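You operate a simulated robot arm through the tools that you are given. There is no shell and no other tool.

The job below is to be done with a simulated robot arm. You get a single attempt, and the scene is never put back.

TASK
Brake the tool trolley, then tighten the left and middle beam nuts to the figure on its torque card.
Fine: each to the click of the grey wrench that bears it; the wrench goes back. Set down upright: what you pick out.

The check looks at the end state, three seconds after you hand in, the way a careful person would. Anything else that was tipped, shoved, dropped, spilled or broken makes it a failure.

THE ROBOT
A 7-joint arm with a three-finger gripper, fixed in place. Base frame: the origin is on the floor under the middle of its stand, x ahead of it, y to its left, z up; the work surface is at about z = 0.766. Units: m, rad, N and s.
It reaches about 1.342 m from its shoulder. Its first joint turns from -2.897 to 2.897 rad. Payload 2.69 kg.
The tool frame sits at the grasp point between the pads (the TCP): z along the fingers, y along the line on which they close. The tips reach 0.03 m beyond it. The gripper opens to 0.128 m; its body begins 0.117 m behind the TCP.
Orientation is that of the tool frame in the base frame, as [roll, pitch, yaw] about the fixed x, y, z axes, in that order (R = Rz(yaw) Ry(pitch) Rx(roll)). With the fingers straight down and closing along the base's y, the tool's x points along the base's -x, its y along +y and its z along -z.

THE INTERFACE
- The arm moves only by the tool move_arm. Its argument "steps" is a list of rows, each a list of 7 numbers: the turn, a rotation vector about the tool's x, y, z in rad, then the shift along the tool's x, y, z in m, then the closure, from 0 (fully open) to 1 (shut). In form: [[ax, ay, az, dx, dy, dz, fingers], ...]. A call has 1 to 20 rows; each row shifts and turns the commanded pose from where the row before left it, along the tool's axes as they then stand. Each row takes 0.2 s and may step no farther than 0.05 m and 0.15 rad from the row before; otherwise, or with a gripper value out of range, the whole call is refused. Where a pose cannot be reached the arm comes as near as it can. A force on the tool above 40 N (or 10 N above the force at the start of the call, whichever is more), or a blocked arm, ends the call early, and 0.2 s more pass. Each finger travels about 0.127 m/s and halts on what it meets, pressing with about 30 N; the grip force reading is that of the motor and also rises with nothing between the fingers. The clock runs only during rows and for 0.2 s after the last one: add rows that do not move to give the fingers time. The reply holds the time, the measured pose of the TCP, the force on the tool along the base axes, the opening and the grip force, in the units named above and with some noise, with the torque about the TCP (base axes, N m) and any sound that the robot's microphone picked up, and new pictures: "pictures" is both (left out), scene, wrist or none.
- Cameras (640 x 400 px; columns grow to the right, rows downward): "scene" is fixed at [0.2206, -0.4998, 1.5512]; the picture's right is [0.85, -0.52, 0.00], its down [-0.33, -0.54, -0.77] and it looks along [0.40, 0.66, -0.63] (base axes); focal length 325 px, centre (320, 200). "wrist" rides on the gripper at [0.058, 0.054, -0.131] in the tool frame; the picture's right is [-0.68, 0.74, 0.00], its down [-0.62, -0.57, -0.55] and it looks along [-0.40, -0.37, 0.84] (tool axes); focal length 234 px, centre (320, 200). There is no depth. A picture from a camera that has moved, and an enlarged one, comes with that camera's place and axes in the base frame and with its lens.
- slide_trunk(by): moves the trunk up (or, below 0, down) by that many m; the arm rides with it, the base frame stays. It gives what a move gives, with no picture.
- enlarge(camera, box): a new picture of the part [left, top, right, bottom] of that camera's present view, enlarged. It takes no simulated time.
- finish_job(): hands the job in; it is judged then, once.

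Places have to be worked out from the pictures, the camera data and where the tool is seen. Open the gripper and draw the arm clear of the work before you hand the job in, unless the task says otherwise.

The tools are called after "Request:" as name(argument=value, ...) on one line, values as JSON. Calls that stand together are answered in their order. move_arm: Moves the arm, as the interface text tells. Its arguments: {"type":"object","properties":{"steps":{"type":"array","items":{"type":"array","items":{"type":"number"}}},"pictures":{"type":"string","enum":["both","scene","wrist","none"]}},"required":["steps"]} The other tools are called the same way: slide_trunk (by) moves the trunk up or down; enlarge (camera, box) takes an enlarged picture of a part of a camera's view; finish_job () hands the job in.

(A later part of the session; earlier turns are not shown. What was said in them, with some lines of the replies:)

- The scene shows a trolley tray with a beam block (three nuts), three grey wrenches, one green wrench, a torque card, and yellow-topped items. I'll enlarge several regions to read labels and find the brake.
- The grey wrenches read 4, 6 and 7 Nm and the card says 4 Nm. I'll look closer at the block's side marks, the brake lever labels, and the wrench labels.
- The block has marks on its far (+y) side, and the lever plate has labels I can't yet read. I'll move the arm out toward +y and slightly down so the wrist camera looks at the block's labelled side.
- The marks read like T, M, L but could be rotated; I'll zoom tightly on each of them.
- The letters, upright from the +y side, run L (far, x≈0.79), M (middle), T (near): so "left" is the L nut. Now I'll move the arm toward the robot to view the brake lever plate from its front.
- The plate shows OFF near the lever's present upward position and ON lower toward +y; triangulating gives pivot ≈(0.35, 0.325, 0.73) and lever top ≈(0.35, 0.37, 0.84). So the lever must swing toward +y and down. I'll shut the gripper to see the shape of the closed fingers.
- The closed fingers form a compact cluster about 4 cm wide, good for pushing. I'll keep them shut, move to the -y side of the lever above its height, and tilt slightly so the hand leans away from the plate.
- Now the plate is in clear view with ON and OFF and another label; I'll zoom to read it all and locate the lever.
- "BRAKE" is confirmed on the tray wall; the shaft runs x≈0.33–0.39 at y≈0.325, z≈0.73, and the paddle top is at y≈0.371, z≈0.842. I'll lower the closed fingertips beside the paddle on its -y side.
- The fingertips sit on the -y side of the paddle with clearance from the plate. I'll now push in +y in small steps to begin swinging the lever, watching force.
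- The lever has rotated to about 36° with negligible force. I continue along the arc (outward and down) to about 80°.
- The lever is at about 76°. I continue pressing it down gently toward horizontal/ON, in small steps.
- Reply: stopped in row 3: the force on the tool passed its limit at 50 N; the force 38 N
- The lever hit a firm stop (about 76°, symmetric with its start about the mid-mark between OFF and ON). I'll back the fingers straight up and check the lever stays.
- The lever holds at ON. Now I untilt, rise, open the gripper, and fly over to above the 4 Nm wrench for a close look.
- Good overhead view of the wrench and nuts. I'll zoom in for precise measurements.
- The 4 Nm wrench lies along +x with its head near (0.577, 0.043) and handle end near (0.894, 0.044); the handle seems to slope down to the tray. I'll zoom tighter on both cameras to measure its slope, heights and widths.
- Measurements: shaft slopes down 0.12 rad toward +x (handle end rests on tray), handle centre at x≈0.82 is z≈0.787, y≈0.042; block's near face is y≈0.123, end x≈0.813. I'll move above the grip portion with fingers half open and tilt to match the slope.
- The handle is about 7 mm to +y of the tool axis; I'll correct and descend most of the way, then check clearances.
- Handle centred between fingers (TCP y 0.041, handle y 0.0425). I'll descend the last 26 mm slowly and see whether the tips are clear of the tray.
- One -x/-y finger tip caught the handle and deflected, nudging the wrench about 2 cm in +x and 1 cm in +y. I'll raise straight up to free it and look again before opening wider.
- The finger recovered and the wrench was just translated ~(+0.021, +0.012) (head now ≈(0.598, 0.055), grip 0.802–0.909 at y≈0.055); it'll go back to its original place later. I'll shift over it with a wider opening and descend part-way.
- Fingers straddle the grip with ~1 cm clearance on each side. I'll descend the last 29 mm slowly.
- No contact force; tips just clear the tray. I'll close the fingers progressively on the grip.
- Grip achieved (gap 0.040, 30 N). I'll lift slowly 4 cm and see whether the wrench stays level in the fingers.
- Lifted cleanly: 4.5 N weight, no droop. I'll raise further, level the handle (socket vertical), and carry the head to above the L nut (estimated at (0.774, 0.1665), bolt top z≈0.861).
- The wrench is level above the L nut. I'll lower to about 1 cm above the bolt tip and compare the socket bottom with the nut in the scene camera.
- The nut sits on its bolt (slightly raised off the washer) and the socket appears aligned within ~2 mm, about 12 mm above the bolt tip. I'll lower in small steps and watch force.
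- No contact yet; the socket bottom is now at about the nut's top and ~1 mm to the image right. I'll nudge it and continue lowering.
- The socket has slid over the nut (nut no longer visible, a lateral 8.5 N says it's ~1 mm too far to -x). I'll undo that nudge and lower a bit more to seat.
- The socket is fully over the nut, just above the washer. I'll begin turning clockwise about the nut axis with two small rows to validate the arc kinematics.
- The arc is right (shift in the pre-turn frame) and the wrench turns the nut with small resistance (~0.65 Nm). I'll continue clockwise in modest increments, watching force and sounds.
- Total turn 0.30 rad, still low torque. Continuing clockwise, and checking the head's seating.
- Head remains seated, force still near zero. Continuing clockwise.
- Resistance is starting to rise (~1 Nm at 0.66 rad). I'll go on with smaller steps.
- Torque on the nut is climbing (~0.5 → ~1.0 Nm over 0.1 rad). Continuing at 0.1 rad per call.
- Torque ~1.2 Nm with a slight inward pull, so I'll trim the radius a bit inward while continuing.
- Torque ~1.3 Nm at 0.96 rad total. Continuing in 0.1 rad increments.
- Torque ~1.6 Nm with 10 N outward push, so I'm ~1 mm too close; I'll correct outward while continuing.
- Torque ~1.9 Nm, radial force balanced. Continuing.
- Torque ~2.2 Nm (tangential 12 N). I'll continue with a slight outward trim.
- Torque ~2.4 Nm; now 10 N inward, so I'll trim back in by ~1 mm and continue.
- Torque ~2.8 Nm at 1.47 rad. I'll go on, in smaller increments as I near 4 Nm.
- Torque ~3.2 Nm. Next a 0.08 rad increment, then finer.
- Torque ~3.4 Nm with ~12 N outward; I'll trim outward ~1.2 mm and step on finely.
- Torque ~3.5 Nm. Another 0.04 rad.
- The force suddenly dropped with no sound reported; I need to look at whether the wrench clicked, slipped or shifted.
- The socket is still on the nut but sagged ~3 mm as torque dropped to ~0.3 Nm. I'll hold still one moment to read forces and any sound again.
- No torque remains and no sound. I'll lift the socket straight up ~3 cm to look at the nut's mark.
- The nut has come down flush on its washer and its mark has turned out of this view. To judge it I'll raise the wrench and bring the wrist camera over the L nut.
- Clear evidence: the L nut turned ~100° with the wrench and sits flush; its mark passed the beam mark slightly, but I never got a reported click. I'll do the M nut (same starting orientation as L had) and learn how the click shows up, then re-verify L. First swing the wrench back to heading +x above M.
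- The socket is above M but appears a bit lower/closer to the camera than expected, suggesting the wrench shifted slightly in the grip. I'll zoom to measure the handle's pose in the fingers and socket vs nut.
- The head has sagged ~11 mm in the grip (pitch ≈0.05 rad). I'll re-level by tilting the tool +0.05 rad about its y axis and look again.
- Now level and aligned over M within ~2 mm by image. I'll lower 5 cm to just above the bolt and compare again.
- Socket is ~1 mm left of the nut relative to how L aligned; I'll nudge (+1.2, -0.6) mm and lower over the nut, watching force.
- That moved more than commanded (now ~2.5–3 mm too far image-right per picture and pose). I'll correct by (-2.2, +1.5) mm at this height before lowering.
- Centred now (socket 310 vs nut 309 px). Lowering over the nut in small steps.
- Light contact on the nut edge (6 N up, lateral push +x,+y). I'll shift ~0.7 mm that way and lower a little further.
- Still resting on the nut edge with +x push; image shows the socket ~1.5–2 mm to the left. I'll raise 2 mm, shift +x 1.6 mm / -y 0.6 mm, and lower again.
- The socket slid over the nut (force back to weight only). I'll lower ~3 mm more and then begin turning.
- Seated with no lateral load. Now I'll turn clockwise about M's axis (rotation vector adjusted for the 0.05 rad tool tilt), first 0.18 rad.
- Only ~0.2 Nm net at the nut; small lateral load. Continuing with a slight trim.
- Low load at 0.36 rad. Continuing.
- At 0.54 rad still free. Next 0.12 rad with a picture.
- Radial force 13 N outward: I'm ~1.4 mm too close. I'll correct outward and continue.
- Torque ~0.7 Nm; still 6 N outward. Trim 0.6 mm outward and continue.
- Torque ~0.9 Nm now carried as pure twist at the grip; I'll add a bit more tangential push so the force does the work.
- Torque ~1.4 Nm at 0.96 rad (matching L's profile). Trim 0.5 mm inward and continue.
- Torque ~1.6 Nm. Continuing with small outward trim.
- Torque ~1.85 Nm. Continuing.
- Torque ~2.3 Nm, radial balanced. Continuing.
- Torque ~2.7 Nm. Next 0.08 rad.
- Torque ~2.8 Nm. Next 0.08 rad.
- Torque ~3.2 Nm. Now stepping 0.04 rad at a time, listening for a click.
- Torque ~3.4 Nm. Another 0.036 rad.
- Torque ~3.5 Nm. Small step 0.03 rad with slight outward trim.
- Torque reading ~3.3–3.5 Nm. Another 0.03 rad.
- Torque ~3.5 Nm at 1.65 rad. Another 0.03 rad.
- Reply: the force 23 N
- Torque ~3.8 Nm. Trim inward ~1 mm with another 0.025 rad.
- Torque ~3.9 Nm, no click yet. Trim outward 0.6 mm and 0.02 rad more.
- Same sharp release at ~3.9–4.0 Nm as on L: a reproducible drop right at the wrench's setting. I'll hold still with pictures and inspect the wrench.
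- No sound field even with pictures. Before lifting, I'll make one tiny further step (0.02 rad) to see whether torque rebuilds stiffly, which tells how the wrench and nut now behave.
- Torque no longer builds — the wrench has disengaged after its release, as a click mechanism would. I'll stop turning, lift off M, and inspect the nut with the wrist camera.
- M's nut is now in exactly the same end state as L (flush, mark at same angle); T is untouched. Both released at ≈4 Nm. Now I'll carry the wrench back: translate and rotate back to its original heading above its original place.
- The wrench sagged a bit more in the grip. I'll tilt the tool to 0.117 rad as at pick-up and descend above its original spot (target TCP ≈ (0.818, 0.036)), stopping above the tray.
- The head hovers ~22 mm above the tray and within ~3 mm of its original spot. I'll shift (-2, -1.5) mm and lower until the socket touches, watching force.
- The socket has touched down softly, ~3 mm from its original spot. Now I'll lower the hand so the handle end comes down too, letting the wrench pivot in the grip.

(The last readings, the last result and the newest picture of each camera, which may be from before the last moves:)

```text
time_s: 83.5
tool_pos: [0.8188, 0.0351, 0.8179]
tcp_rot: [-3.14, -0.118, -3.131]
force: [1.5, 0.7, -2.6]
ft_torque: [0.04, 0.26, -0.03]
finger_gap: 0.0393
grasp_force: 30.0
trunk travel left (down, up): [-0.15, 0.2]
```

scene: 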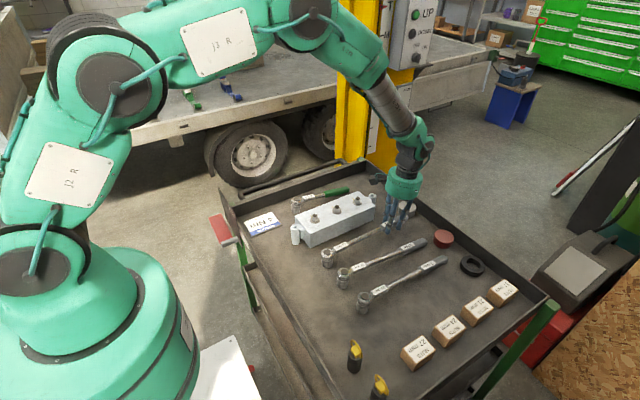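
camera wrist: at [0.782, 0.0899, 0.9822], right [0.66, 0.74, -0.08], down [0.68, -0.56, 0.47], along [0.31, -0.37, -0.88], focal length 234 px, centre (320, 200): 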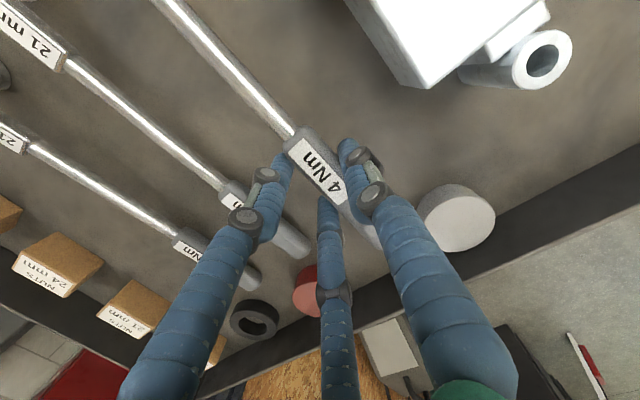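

Gentle pivoting, forces small. Lowering the remaining ~15 mm.

Request:
move_arm(steps=[[0, 0, 0, -0.0006, 0, 0.005, 1], [0, 0, 0, -0.0006, 0, 0.005, 1], [0, 0, 0, -0.0004, 0, 0.003, 1], [0, 0, 0, 0, 0, 0, 1]], pictures="both")

Request:
enlarge(camera="scene", box=[310, 180, 450, 280])

Request:
enlarge(camera="wrist", box=[220, 80, 440, 280])

```text
time_s: 84.5
tool_pos: [0.8168, 0.0336, 0.8047]
tcp_rot: [-3.139, -0.118, -3.132]
force: [1.6, 0.4, -0.2]
ft_torque: [0.04, 0.42, -0.1]
finger_gap: 0.039
grasp_force: 30.3
trunk travel left (down, up): [-0.15, 0.2]
camera wrist: at [0.7743, 0.0869, 0.9419], right [0.66, 0.74, -0.08], down [0.68, -0.56, 0.47], along [0.31, -0.37, -0.88], focal length 234 px, centre (320, 200)
```

scene: 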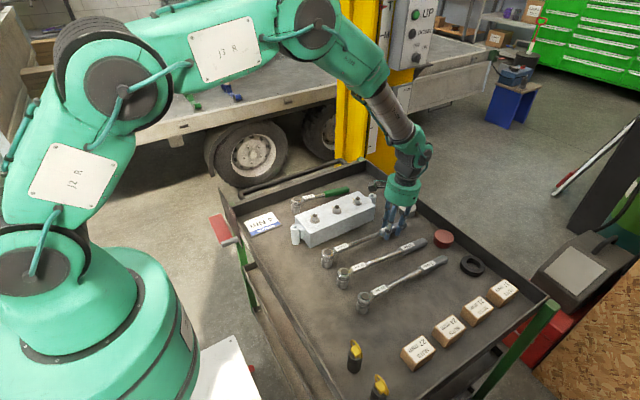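
wrist: 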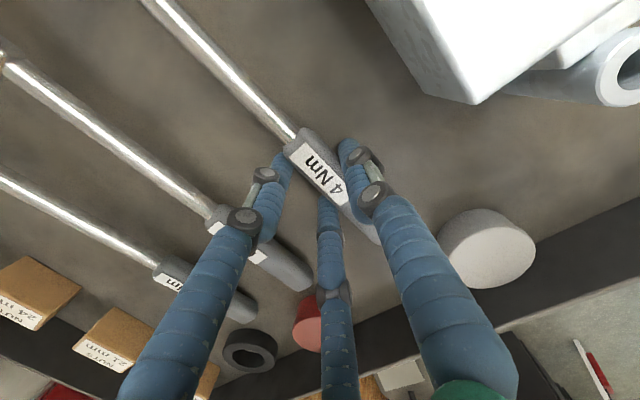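

```text
4.00 times, centred on (380, 230) of scene
camera zoom: at [0.2206, -0.4998, 1.5512], right [0.85, -0.52, 0.0], down [-0.33, -0.54, -0.77], along [0.4, 0.66, -0.63], focal length 1299 px, centre (80, 80)
```

zoom: 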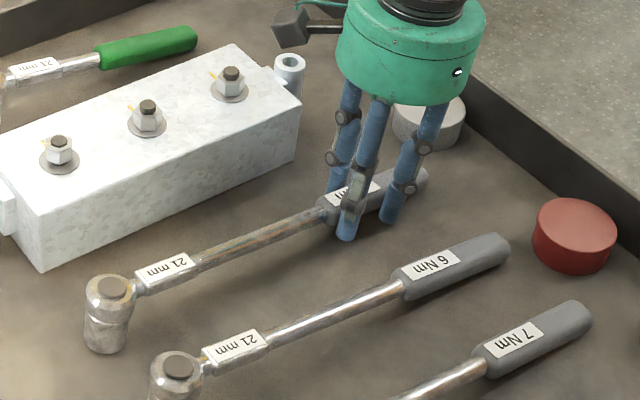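

```text
2.00 times, centred on (330, 180) of wrist
camera zoom: at [0.7743, 0.0869, 0.9419], right [0.66, 0.74, -0.08], down [0.68, -0.56, 0.47], along [0.31, -0.37, -0.88], focal length 468 px, centre (300, 240)
```

zoom: 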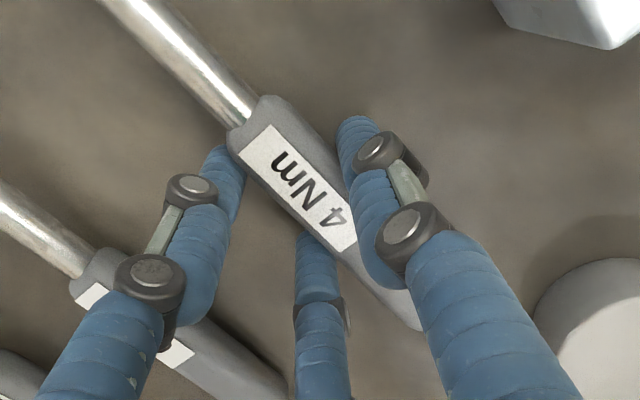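

The wrench now rests on the tray (tool carries ~0 N). I'll lower 2 mm more, then open the fingers gradually while holding position.

Request:
move_arm(steps=[[0, 0, 0, -0.0002, 0, 0.0018, 1], [0, 0, 0, 0, 0, 0, 0.66], [0, 0, 0, 0, 0, 0, 0.6], [0, 0, 0, 0, 0, 0, 0.53], [0, 0, 0, 0, 0, 0, 0.53]], pictures="both")

Request:
enlarge(camera="scene", box=[310, 180, 450, 280])

Request:
enlarge(camera="wrist", box=[220, 80, 440, 280])

```text
time_s: 85.7
tool_pos: [0.8178, 0.0338, 0.8034]
tcp_rot: [-3.14, -0.117, -3.132]
force: [0.2, -0.4, -0.1]
ft_torque: [-0.02, 0.01, -0.01]
finger_gap: 0.0604
grasp_force: 0.2
trunk travel left (down, up): [-0.15, 0.2]
camera wrist: at [0.775, 0.0875, 0.9406], right [0.66, 0.74, -0.08], down [0.68, -0.56, 0.47], along [0.31, -0.37, -0.88], focal length 234 px, centre (320, 200)
```

scene: 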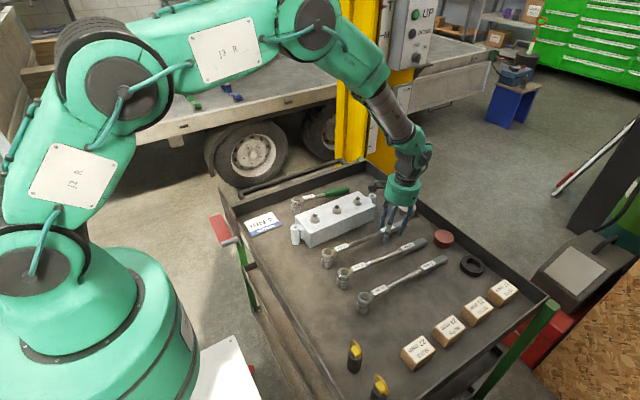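
wrist: 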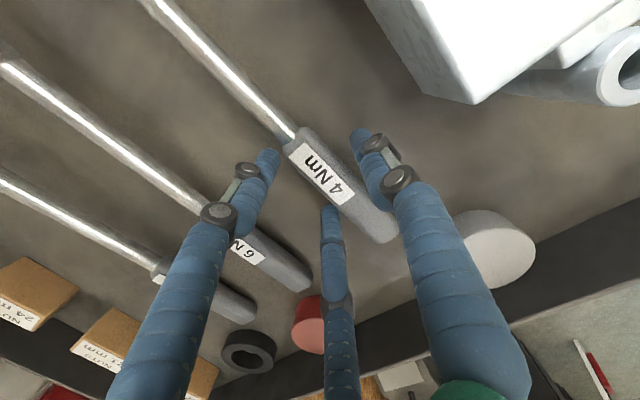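

```text
4.00 times, centred on (380, 230) of scene
camera zoom: at [0.2206, -0.4998, 1.5512], right [0.85, -0.52, 0.0], down [-0.33, -0.54, -0.77], along [0.4, 0.66, -0.63], focal length 1299 px, centre (80, 80)
```

zoom: 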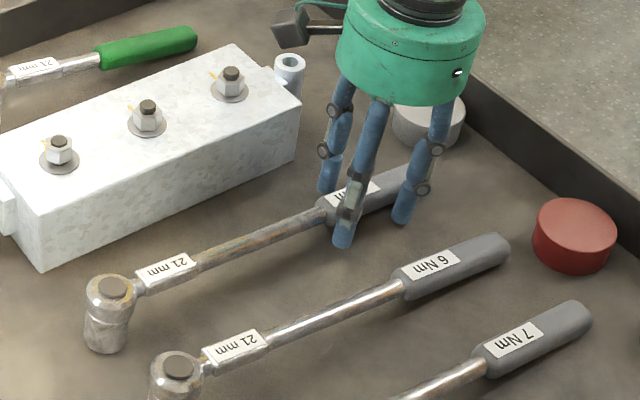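

```text
2.00 times, centred on (330, 180) of wrist
camera zoom: at [0.775, 0.0875, 0.9406], right [0.66, 0.74, -0.08], down [0.68, -0.56, 0.47], along [0.31, -0.37, -0.88], focal length 468 px, centre (300, 240)
```

zoom: 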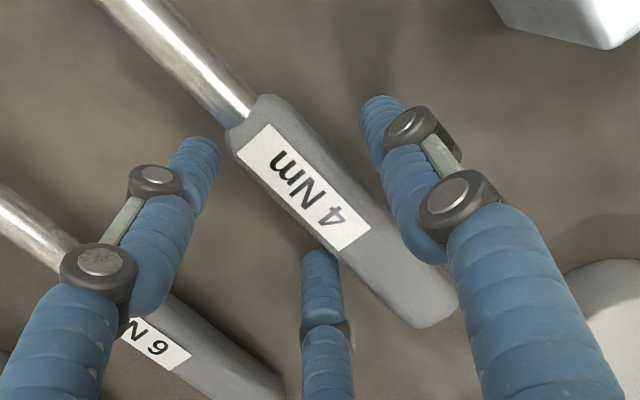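

Released, wrench resting on the tray. I'll open slightly more, then raise straight up.

Request:
move_arm(steps=[[0, 0, 0, 0, 0, 0, 0.42], [0, 0, 0, 0, 0, 0, 0.35], [0, 0, 0, 0.0006, 0, -0.005, 0.35], [0, 0, 0, 0.0012, 0, -0.01, 0.33], [0, 0, 0, 0.0023, 0, -0.02, 0.3], [0, 0, 0, 0.0035, 0, -0.03, 0.25], [0, 0, 0, 0.005, 0, -0.043, 0.2], [0, 0, 0, 0.005, 0, -0.043, 0.1]], pictures="both")

Request:
enlarge(camera="scene", box=[310, 180, 450, 280])

Request:
enlarge(camera="wrist", box=[100, 0, 420, 240])

```text
time_s: 87.5
tool_pos: [0.817, 0.0346, 0.9542]
tcp_rot: [-3.139, -0.119, -3.133]
force: [0.6, -0.1, 1.1]
ft_torque: [0.01, 0.03, -0.01]
finger_gap: 0.1154
grasp_force: 0.1
trunk travel left (down, up): [-0.15, 0.2]
camera wrist: at [0.7748, 0.0869, 1.0919], right [0.66, 0.74, -0.08], down [0.68, -0.56, 0.47], along [0.31, -0.37, -0.88], focal length 234 px, centre (320, 200)
```

scene: 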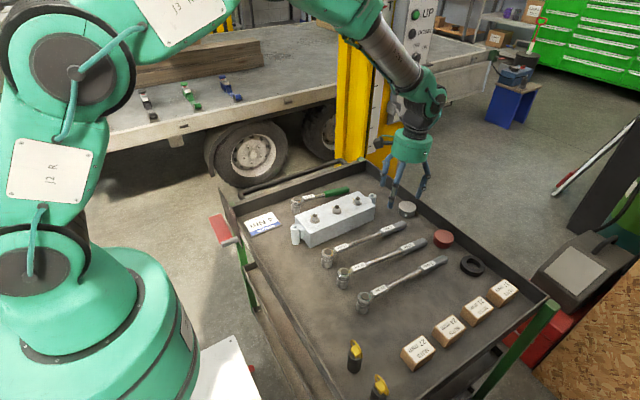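
wrist: 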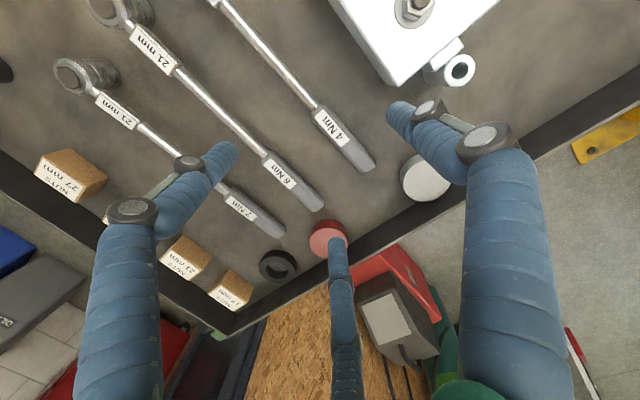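

```text
4.00 times, centred on (380, 230) of scene
camera zoom: at [0.2206, -0.4998, 1.5512], right [0.85, -0.52, 0.0], down [-0.33, -0.54, -0.77], along [0.4, 0.66, -0.63], focal length 1299 px, centre (80, 80)
```

zoom: 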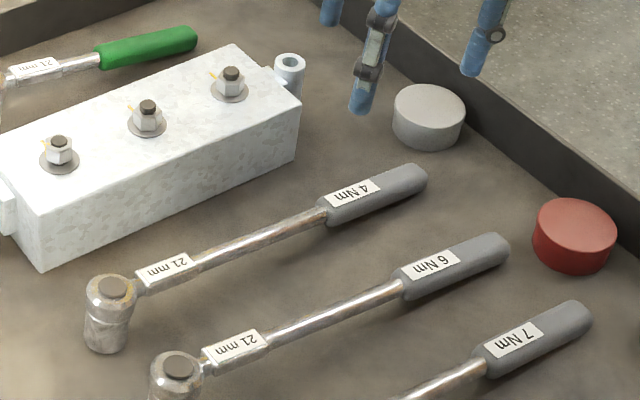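

```text
1.67 times, centred on (260, 120) of wrist
camera zoom: at [0.7748, 0.0869, 1.0919], right [0.66, 0.74, -0.08], down [0.68, -0.56, 0.47], along [0.31, -0.37, -0.88], focal length 390 px, centre (420, 333)
```

zoom: 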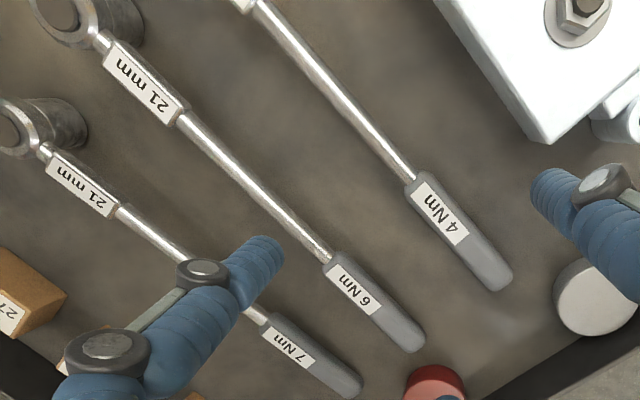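

The wrench lies exactly as it did at the start (head, label and handle-end pixels match within ~2 px), and neighbours are undisturbed. I'll untilt, raise and withdraw the arm, then inspect everything once more.

Request:
move_arm(steps=[[0, 0, 0, 0.004, 0, -0.04, 0], [0, 0, 0, 0.004, 0, -0.04, 0], [0, -0.117, 0, 0, 0, -0.03, 0], [0, 0, 0, 0.035, 0.033, 0, 0], [0, 0, 0, 0.035, 0.033, 0, 0], [0, 0, 0, 0.035, 0.033, 0, 0], [0, 0, 0, 0.035, 0.033, 0, 0], [0, 0, 0, 0.035, 0.033, 0, 0], [0, 0, 0, 0.035, 0.033, 0, 0], [0, 0, 0, 0.035, 0.033, 0, 0], [0, 0, 0, 0.035, 0.033, 0, 0], [0, 0, 0, 0, 0.04, 0, 0], [0, 0, 0, 0, 0.04, 0, 0], [0, 0, 0, 0, 0, 0, 0]], pictures="both")

Request:
enlarge(camera="scene", box=[200, 170, 380, 290])

Request:
enlarge(camera="scene", box=[280, 180, 380, 250])

Request:
enlarge(camera="scene", box=[320, 190, 540, 400])

```text
time_s: 90.5
tool_pos: [0.5381, 0.3785, 1.0614]
tcp_rot: [-3.139, 0.0, -3.133]
force: [0.5, 0.0, 0.4]
ft_torque: [-0.05, 0.02, 0.01]
finger_gap: 0.1283
grasp_force: 0.0
trunk travel left (down, up): [-0.15, 0.2]
camera wrist: at [0.4803, 0.4323, 1.1932], right [0.67, 0.74, 0.0], down [0.62, -0.56, 0.55], along [0.41, -0.37, -0.84], focal length 234 px, centre (320, 200)
```

scene: 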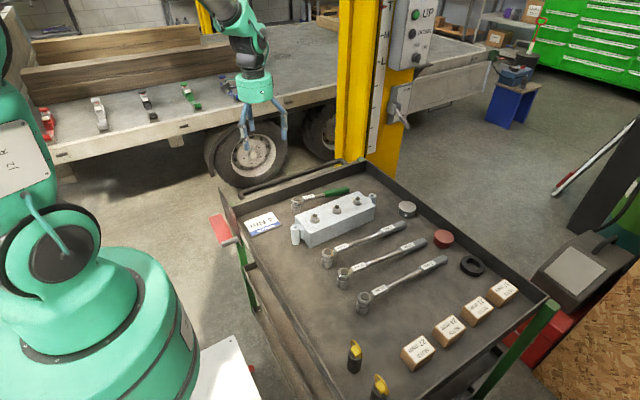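
wrist: 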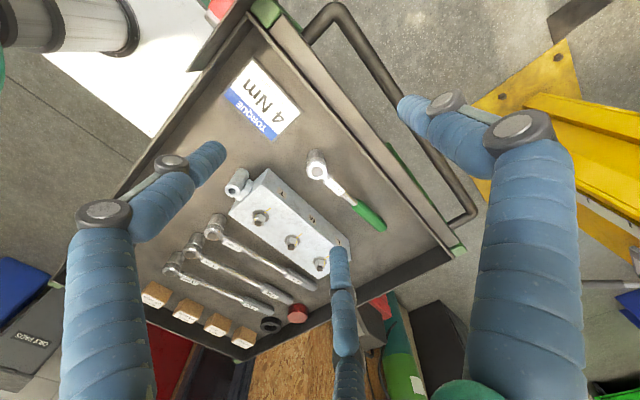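

```text
3.33 times, centred on (290, 230) of scene
camera zoom: at [0.2206, -0.4998, 1.5512], right [0.85, -0.52, 0.0], down [-0.33, -0.54, -0.77], along [0.4, 0.66, -0.63], focal length 1082 px, centre (420, 100)
```

zoom: 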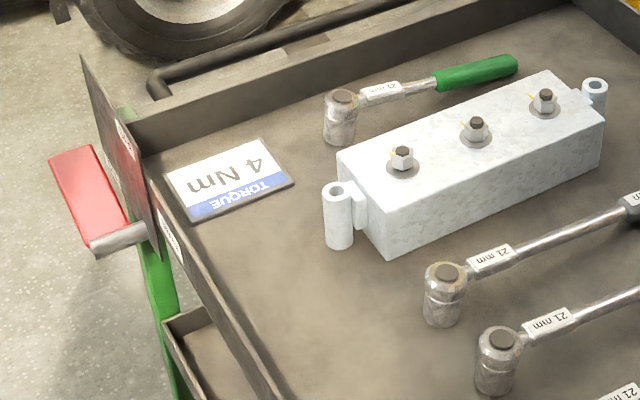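

```text
5.71 times, centred on (330, 215) of scene
camera zoom: at [0.2206, -0.4998, 1.5512], right [0.85, -0.52, 0.0], down [-0.33, -0.54, -0.77], along [0.4, 0.66, -0.63], focal length 1855 px, centre (263, 114)
```

zoom: 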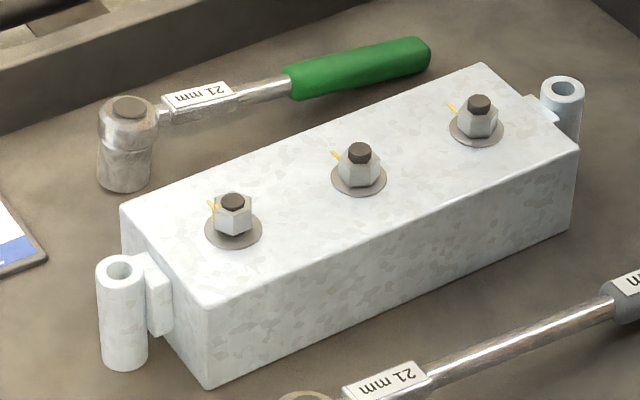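

```text
1.90 times, centred on (430, 295) of scene
camera zoom: at [0.2206, -0.4998, 1.5512], right [0.85, -0.52, 0.0], down [-0.33, -0.54, -0.77], along [0.4, 0.66, -0.63], focal length 618 px, centre (110, 19)
```

zoom: 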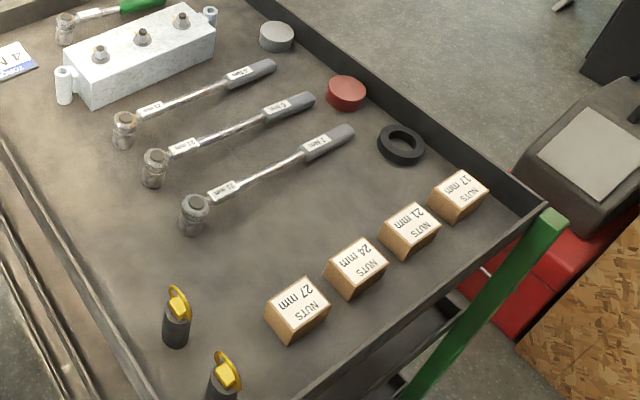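

Final check: brake lever at ON, L and M nuts flush and turned identically with T untouched, the 4 Nm wrench is back upright in its place, and nothing else has moved. The gripper is open and the arm is clear, so I hand in.

Request:
finish_job()

```text
The job is handed in.
```

The job is handed in, but I never heard a click for either nut. I judged both tight from the force readings instead.

- **Brake:** I pushed the red lever from OFF to its stop on the ON side. It stayed there after I let go.
- **Left and middle nuts:** I took "left" to be the nut marked L, at the far end from the robot. That is the left one when reading the card and labels from their own side. I turned L and the middle nut (M) clockwise with the grey 4 Nm wrench.
    - **Release:** On each nut the torque climbed steadily and then suddenly let go. The last readings before that were about 3.5 Nm on L and 3.9 Nm on M. I took this release to be the click at 4 Nm.
    - **End state:** Both nuts are flush on their washers with their marks at the same angle. I did not turn the third nut (T).
- **Extra turn on M:** After M released, I turned the wrench about 1° more to see whether torque would build again. It barely did, so I stopped.
- **Wrench:** On the first try at gripping it, a finger pushed the wrench about 2 cm along the tray. It is back standing on its socket, within a few millimetres of where it started.
- **Everything else:** In the final pictures nothing else looks tipped or moved. The gripper is open and the arm is clear of the work.
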